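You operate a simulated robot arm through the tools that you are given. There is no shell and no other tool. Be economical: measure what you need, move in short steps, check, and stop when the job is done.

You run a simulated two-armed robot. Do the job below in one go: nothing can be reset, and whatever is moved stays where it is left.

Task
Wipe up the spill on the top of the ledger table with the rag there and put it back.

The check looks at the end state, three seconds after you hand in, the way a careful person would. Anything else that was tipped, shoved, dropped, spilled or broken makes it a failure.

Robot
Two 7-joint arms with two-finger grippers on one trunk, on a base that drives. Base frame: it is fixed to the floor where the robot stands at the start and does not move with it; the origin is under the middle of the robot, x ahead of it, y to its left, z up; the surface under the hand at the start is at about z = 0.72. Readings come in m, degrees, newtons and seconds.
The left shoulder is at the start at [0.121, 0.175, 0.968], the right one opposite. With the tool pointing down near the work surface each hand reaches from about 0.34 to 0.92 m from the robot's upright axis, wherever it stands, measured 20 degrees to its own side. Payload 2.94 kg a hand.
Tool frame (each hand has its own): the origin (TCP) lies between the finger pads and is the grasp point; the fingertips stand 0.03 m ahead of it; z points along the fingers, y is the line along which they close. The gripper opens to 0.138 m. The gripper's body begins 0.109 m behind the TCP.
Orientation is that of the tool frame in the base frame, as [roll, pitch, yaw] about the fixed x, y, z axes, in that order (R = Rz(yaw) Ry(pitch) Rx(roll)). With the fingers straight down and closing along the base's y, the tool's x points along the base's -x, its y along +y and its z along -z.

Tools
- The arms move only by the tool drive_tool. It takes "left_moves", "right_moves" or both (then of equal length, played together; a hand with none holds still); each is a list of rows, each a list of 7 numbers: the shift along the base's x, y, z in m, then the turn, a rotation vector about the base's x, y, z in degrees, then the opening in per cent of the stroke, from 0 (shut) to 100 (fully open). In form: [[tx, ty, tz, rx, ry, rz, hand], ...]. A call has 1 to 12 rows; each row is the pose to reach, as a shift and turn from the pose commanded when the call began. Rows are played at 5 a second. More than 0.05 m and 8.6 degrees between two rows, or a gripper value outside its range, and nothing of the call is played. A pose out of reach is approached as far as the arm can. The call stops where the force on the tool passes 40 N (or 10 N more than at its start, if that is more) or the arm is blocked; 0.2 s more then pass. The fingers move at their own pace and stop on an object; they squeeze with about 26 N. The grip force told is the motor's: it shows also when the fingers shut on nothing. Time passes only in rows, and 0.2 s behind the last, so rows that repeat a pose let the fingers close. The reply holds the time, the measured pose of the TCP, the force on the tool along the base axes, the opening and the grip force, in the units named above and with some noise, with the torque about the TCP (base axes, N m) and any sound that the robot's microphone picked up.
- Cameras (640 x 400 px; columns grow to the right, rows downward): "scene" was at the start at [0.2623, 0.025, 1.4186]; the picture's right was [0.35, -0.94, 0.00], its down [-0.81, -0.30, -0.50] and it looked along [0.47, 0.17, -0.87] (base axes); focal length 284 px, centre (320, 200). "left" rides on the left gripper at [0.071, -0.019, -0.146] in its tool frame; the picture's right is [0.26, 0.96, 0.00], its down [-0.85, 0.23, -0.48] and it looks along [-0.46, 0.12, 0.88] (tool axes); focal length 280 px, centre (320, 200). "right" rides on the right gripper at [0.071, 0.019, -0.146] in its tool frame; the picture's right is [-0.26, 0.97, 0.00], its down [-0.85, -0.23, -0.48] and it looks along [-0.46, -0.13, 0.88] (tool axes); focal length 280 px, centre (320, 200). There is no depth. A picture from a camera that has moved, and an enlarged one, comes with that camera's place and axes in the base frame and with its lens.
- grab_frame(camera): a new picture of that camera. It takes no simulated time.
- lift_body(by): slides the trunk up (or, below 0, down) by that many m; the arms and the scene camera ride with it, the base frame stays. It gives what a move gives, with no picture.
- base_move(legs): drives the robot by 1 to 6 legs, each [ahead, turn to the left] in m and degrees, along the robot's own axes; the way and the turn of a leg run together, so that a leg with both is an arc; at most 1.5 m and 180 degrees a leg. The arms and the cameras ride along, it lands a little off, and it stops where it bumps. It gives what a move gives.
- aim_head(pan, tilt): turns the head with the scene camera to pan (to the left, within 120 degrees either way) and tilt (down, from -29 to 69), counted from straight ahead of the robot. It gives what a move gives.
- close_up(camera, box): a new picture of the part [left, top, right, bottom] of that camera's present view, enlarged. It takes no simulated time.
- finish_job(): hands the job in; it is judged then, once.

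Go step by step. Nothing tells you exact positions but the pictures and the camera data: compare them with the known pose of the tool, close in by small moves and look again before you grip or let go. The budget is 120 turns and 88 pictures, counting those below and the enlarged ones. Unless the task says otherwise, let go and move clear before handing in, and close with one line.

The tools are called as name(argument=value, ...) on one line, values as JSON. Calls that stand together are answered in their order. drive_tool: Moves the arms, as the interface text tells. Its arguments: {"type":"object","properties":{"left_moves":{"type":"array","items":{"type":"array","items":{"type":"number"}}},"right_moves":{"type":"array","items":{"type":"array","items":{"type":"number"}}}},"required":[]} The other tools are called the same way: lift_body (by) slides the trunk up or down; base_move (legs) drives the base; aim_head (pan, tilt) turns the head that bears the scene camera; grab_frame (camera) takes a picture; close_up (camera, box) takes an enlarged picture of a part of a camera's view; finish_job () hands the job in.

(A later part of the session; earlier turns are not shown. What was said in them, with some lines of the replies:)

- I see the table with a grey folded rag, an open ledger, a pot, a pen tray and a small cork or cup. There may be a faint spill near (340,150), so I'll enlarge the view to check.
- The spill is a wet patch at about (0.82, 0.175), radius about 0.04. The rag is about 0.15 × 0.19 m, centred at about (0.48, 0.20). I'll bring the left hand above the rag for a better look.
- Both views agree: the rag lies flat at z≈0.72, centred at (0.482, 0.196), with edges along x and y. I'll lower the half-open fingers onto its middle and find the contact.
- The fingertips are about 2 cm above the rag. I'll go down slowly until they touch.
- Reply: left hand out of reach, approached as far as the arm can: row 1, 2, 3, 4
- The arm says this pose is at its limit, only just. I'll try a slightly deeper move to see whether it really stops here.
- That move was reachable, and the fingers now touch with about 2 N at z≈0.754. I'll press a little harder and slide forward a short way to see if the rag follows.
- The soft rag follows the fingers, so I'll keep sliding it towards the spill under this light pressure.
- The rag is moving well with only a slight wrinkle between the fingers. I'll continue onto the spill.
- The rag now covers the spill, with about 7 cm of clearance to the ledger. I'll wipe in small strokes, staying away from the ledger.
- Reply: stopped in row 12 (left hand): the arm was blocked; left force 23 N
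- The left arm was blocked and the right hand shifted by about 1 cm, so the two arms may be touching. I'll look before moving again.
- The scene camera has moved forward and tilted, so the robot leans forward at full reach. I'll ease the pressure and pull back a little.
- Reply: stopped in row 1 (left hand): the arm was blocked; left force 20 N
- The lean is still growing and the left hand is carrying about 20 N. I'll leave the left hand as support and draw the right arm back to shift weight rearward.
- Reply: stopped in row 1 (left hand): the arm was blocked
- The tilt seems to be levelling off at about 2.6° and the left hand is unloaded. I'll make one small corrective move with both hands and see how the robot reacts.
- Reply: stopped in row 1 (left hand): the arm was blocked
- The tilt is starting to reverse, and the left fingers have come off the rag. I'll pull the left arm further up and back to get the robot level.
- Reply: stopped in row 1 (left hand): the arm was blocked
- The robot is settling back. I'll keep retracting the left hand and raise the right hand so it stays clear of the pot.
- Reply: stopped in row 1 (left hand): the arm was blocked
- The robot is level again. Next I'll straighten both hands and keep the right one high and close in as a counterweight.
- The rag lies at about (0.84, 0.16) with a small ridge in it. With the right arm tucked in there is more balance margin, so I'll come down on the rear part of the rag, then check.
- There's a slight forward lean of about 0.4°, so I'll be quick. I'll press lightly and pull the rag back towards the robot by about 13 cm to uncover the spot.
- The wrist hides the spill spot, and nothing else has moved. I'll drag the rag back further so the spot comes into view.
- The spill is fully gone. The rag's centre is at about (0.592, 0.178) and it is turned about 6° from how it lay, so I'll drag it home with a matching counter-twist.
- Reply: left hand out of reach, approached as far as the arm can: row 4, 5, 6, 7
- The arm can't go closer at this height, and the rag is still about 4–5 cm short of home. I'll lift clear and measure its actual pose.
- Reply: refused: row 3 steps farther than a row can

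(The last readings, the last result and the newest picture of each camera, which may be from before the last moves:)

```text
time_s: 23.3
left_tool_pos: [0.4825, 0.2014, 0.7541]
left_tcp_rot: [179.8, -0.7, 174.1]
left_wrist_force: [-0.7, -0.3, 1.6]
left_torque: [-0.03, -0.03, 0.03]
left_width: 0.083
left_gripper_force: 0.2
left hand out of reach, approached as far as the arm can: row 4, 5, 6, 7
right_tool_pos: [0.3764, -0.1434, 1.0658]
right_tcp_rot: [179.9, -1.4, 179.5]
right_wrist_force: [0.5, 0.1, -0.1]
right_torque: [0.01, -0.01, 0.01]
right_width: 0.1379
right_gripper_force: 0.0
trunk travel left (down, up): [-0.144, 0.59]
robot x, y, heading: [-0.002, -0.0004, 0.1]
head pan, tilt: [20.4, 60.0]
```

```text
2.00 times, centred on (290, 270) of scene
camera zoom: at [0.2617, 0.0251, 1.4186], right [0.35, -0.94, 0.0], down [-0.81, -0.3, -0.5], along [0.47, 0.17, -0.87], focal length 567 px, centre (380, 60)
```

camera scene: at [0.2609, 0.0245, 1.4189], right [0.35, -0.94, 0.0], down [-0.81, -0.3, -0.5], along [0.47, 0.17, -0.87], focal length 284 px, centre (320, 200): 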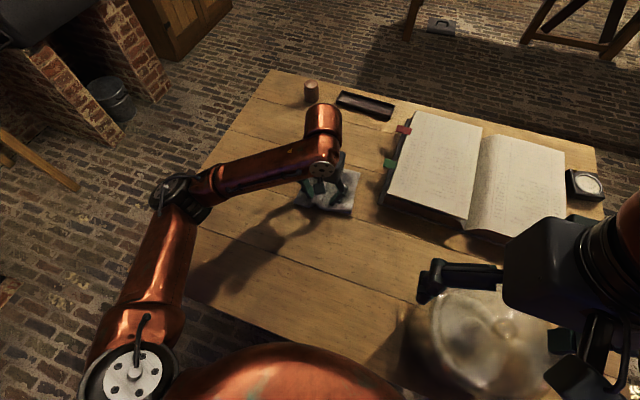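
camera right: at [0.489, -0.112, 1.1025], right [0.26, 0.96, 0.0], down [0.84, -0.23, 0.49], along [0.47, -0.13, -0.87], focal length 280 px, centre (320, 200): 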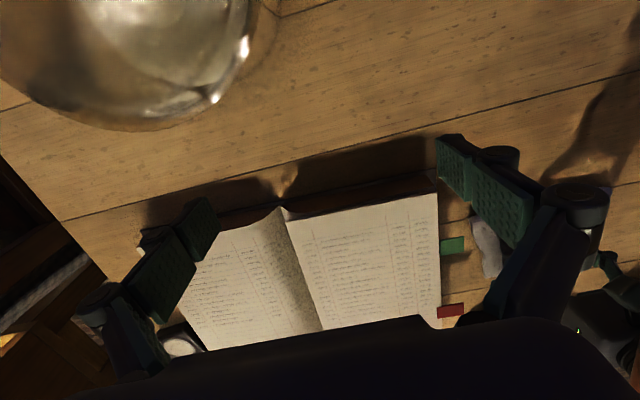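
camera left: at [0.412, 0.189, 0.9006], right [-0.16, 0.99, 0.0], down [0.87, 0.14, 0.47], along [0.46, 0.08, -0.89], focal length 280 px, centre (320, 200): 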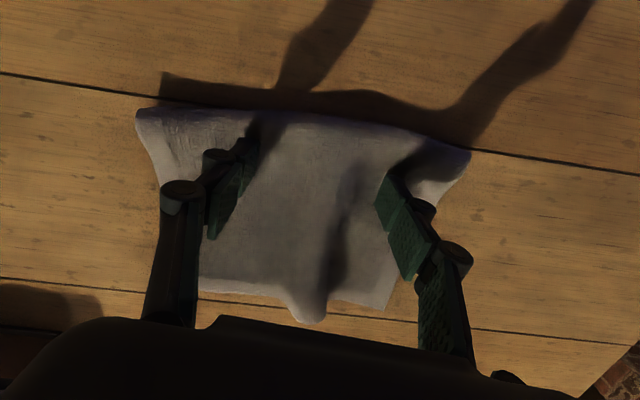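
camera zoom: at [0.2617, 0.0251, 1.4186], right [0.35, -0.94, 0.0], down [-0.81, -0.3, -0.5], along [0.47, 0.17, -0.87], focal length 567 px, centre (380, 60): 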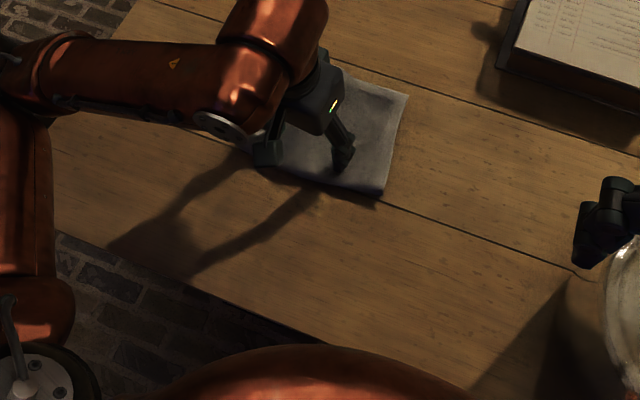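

That lift was refused because a step was too large. I'll lift in smaller steps.

drive_tool(left_moves=[[0, 0, 0.04, 0, 0, 0, 60], [0, 0, 0.08, 0, 0, 3, 60], [0, 0.02, 0.12, 0, 0, 6, 60], [0, 0.05, 0.15, 0, 0, 6, 60], [0, 0.08, 0.18, 0, 0, 6, 60], [0, 0.12, 0.18, 0, 0, 6, 60], [0, 0.12, 0.18, 0, 0, 6, 60]])

grab_frame(camera="left")

close_up(camera="scene", box=[130, 170, 450, 370])

```text
time_s: 24.9
left_tool_pos: [0.4849, 0.3241, 0.9354]
left_tcp_rot: [-180.0, -0.5, 179.9]
left_wrist_force: [-0.1, -0.2, 0.6]
left_torque: [0.01, 0.02, 0.0]
left_width: 0.0828
left_gripper_force: 0.1
right_tool_pos: [0.3751, -0.1448, 1.0657]
right_tcp_rot: [179.9, -1.5, 179.5]
right_wrist_force: [0.2, 0.1, 0.5]
right_torque: [0.01, 0.0, -0.03]
right_width: 0.138
right_gripper_force: 0.0
trunk travel left (down, up): [-0.144, 0.59]
robot x, y, heading: [0.0015, -0.0019, -0.0]
head pan, tilt: [20.4, 60.0]
```

```text
51 pictures are left
camera left: at [0.4152, 0.3045, 1.0823], right [-0.26, 0.96, 0.0], down [0.85, 0.23, 0.47], along [0.45, 0.13, -0.88], focal length 280 px, centre (320, 200)
```

left: 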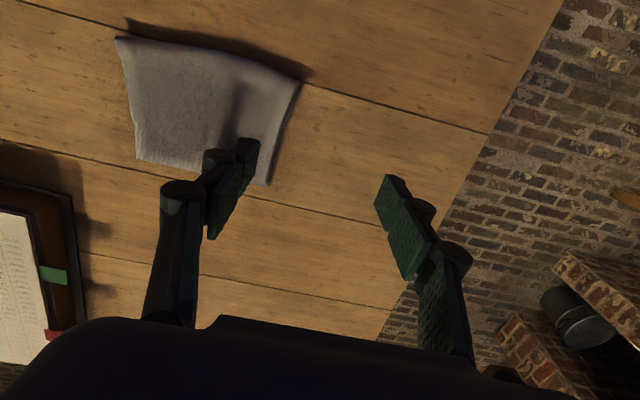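

```text
2.00 times, centred on (290, 270) of scene
camera zoom: at [0.2621, 0.0244, 1.4185], right [0.35, -0.94, 0.0], down [-0.81, -0.3, -0.5], along [0.47, 0.17, -0.87], focal length 567 px, centre (380, 60)
```

zoom: 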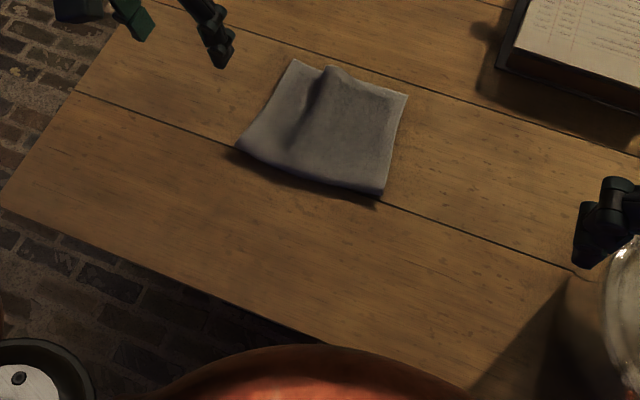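

The rag needs about 4.5 cm more towards the robot, and its turn is already right. There is a small ridge at y≈0.24. I'll come down with the fingers either side of the ridge, further forward on the rag, drag it home and then spread the fingers to flatten it.

drive_tool(left_moves=[[0.02, -0.04, -0.01, 0, 0, 0, 72], [0.04, -0.08, -0.03, 0, 0, 0, 72], [0.06, -0.115, -0.06, 0, 0, 0, 72], [0.063, -0.119, -0.1, 0, 0, 0, 72], [0.063, -0.119, -0.14, 0, 0, 0, 72], [0.063, -0.119, -0.165, 0, 0, 0, 72], [0.063, -0.119, -0.165, 0, 0, 0, 72]])

grab_frame(camera="left")

```text
refused: row 3 steps farther than a row can; nothing moved
```

```text
49 pictures are left
camera left: at [0.4152, 0.3045, 1.0823], right [-0.26, 0.96, 0.0], down [0.85, 0.23, 0.47], along [0.45, 0.13, -0.88], focal length 280 px, centre (320, 200)
```

left: 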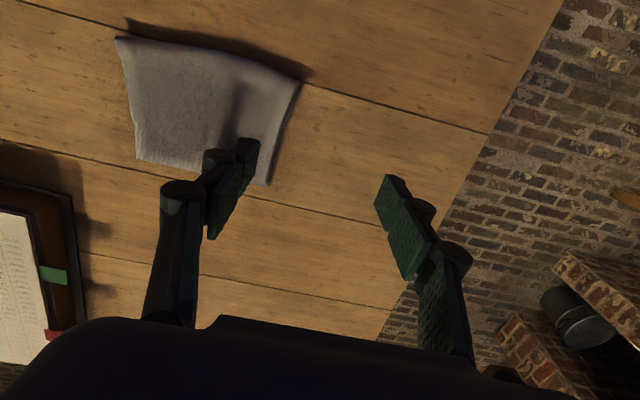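

The step was again a little too large, so I'll repeat the approach with finer rows.

drive_tool(left_moves=[[0.02, -0.035, -0.01, 0, 0, 0, 72], [0.035, -0.07, -0.03, 0, 0, 0, 72], [0.05, -0.1, -0.05, 0, 0, 0, 72], [0.063, -0.119, -0.085, 0, 0, 0, 72], [0.063, -0.119, -0.125, 0, 0, 0, 72], [0.063, -0.119, -0.165, 0, 0, 0, 72], [0.063, -0.119, -0.165, 0, 0, 0, 72]])

grab_frame(camera="left")

```text
time_s: 26.5
left_tool_pos: [0.5439, 0.2044, 0.7692]
left_tcp_rot: [179.9, -0.4, -180.0]
left_wrist_force: [-1.1, -0.5, 0.1]
left_torque: [0.0, -0.02, 0.0]
left_width: 0.0994
left_gripper_force: 0.1
right_tool_pos: [0.3775, -0.144, 1.0667]
right_tcp_rot: [179.9, -1.5, 179.5]
right_wrist_force: [-0.2, 0.2, -0.3]
right_torque: [0.02, -0.02, -0.01]
right_width: 0.138
right_gripper_force: 0.1
trunk travel left (down, up): [-0.144, 0.59]
robot x, y, heading: [-0.0017, 0.0042, -0.2]
head pan, tilt: [20.4, 60.0]
```

```text
48 pictures are left
camera left: at [0.4747, 0.1839, 0.9148], right [-0.26, 0.96, 0.0], down [0.85, 0.23, 0.47], along [0.45, 0.13, -0.88], focal length 280 px, centre (320, 200)
```

left: 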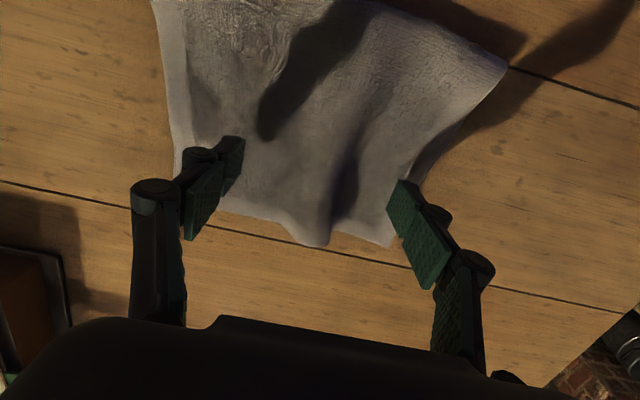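

The ridge is at y≈0.214 and the left edge of the rag at y≈0.268. I'll shift a centimetre right, press, drag home, and then spread the fingers.

drive_tool(left_moves=[[0, -0.008, -0.005, 0, 0, 0, 66], [0, -0.008, -0.015, 0, 0, 0, 66], [0, -0.008, -0.022, 0, 0, 0, 66], [-0.01, -0.008, -0.022, 0, 0, 0, 66], [-0.02, -0.008, -0.022, 0, 0, 0, 66], [-0.03, -0.008, -0.022, 0, 0, 0, 66], [-0.04, -0.008, -0.022, 0, 0, 0, 66], [-0.048, -0.008, -0.022, 0, 0, 0, 66], [-0.048, -0.006, -0.022, 0, 0, 0, 76], [-0.048, -0.005, -0.022, 0, 0, 0, 85], [-0.048, -0.005, -0.022, 0, 0, 0, 88], [-0.048, -0.005, -0.022, 0, 0, 0, 88]])

grab_frame(camera="left")

```text
time_s: 29.1
left_tool_pos: [0.4977, 0.2022, 0.7475]
left_tcp_rot: [179.8, -0.5, -179.8]
left_wrist_force: [0.3, -0.1, -0.4]
left_torque: [-0.02, -0.01, 0.0]
left_width: 0.1213
left_gripper_force: 0.0
right_tool_pos: [0.377, -0.1431, 1.0674]
right_tcp_rot: [179.8, -1.4, 179.5]
right_wrist_force: [-1.0, 0.1, 0.5]
right_torque: [0.0, -0.02, -0.01]
right_width: 0.1377
right_gripper_force: 0.1
trunk travel left (down, up): [-0.144, 0.59]
robot x, y, heading: [-0.0005, -0.0021, 0.3]
head pan, tilt: [20.4, 60.0]
```

```text
47 pictures are left
camera left: at [0.4286, 0.1804, 0.8929], right [-0.26, 0.96, 0.0], down [0.85, 0.23, 0.47], along [0.45, 0.13, -0.88], focal length 280 px, centre (320, 200)
```

left: 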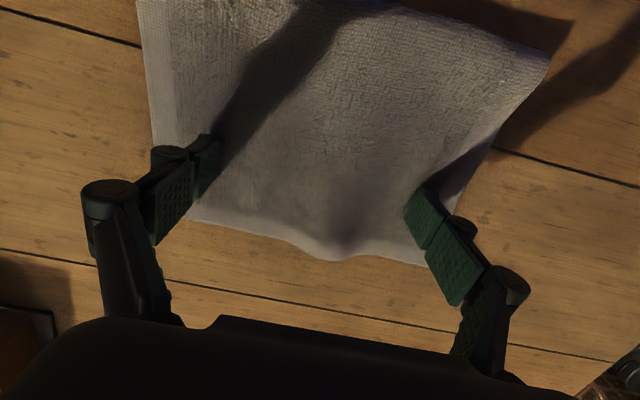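

The ridge has flattened nicely. I'll lift straight up and check where the rag lies.

drive_tool(left_moves=[[0, 0, 0.03, 0, 0, 0, 88], [0, 0, 0.07, 0, 0, 0, 88], [0, 0.02, 0.11, 0, 0, 0, 88], [0, 0.05, 0.14, 0, 0, 0, 88], [0, 0.09, 0.16, 0, 0, 0, 88], [0, 0.13, 0.18, 0, 0, 0, 88], [0, 0.17, 0.2, 0, 0, 0, 88]])

close_up(camera="scene", box=[130, 170, 450, 370])

grab_frame(camera="scene")

```text
time_s: 30.7
left_tool_pos: [0.4972, 0.3704, 0.9471]
left_tcp_rot: [179.9, -0.5, -180.0]
left_wrist_force: [0.2, 0.5, -0.2]
left_torque: [0.0, 0.02, 0.02]
left_width: 0.1214
left_gripper_force: 0.0
right_tool_pos: [0.3757, -0.1431, 1.0673]
right_tcp_rot: [179.8, -1.4, 179.5]
right_wrist_force: [-0.1, 0.1, -1.2]
right_torque: [-0.02, -0.03, 0.02]
right_width: 0.1379
right_gripper_force: 0.0
trunk travel left (down, up): [-0.144, 0.59]
robot x, y, heading: [-0.0017, -0.0017, -0.0]
head pan, tilt: [20.4, 60.0]
```

```text
2.00 times, centred on (290, 270) of scene
camera zoom: at [0.2612, 0.0254, 1.4188], right [0.35, -0.94, 0.0], down [-0.81, -0.3, -0.5], along [0.47, 0.17, -0.87], focal length 567 px, centre (380, 60)
```

zoom: 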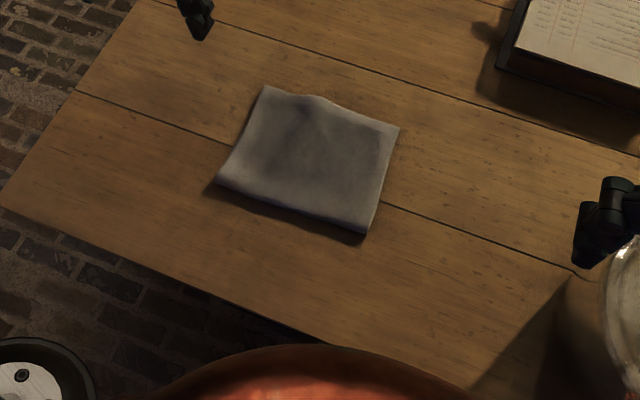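

```text
45 pictures are left
camera scene: at [0.2612, 0.0254, 1.4188], right [0.35, -0.94, 0.0], down [-0.81, -0.3, -0.5], along [0.47, 0.17, -0.87], focal length 284 px, centre (320, 200)
```

scene: 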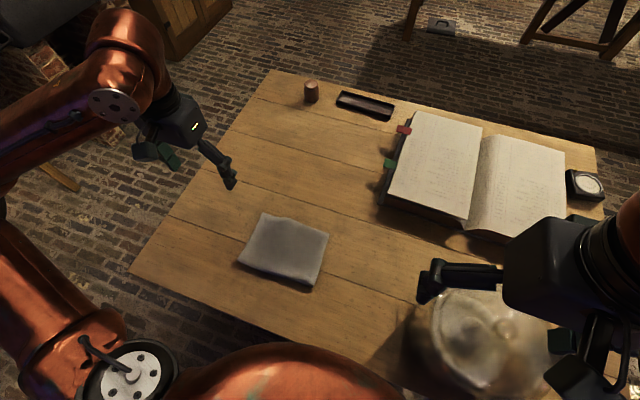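

The rag is back within a few millimetres of where it lay. I'll do a last check of the spill area and the pot.

close_up(camera="scene", box=[240, 60, 440, 185])

close_up(camera="scene", box=[380, 240, 636, 400])

```text
3.20 times, centred on (340, 122) of scene
camera zoom: at [0.2612, 0.0254, 1.4188], right [0.35, -0.94, 0.0], down [-0.81, -0.3, -0.5], along [0.47, 0.17, -0.87], focal length 907 px, centre (256, 448)
```

zoom: 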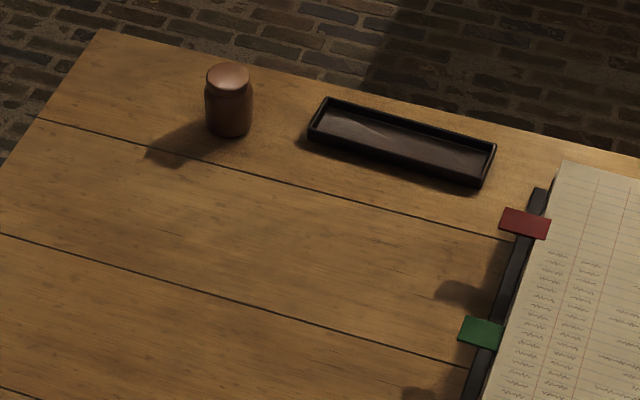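

```text
2.50 times, centred on (508, 320) of scene
camera zoom: at [0.2612, 0.0254, 1.4188], right [0.35, -0.94, 0.0], down [-0.81, -0.3, -0.5], along [0.47, 0.17, -0.87], focal length 709 px, centre (-150, -100)
```

zoom: 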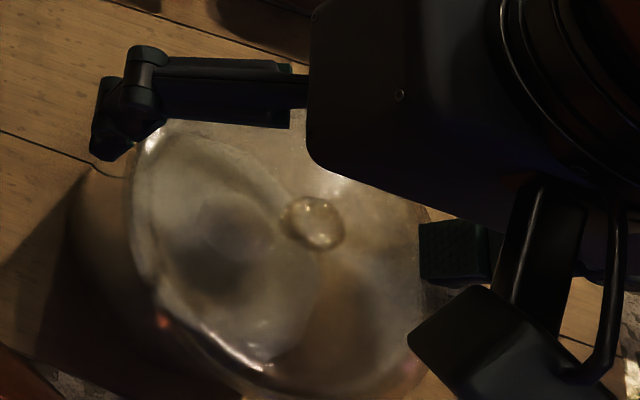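

The tabletop where the spill was is clean, and the rag lies flat where it started. The jar, tray, ledger and pot have not moved, so I'm handing in.

finish_job()

```text
The job is handed in.
```

The spill is wiped up and the rag is back flat in its original place, within a few millimetres. The robot tipped forward about 2.6° while I was wiping at full reach, but I levelled it, and the last pictures show nothing on the table moved.
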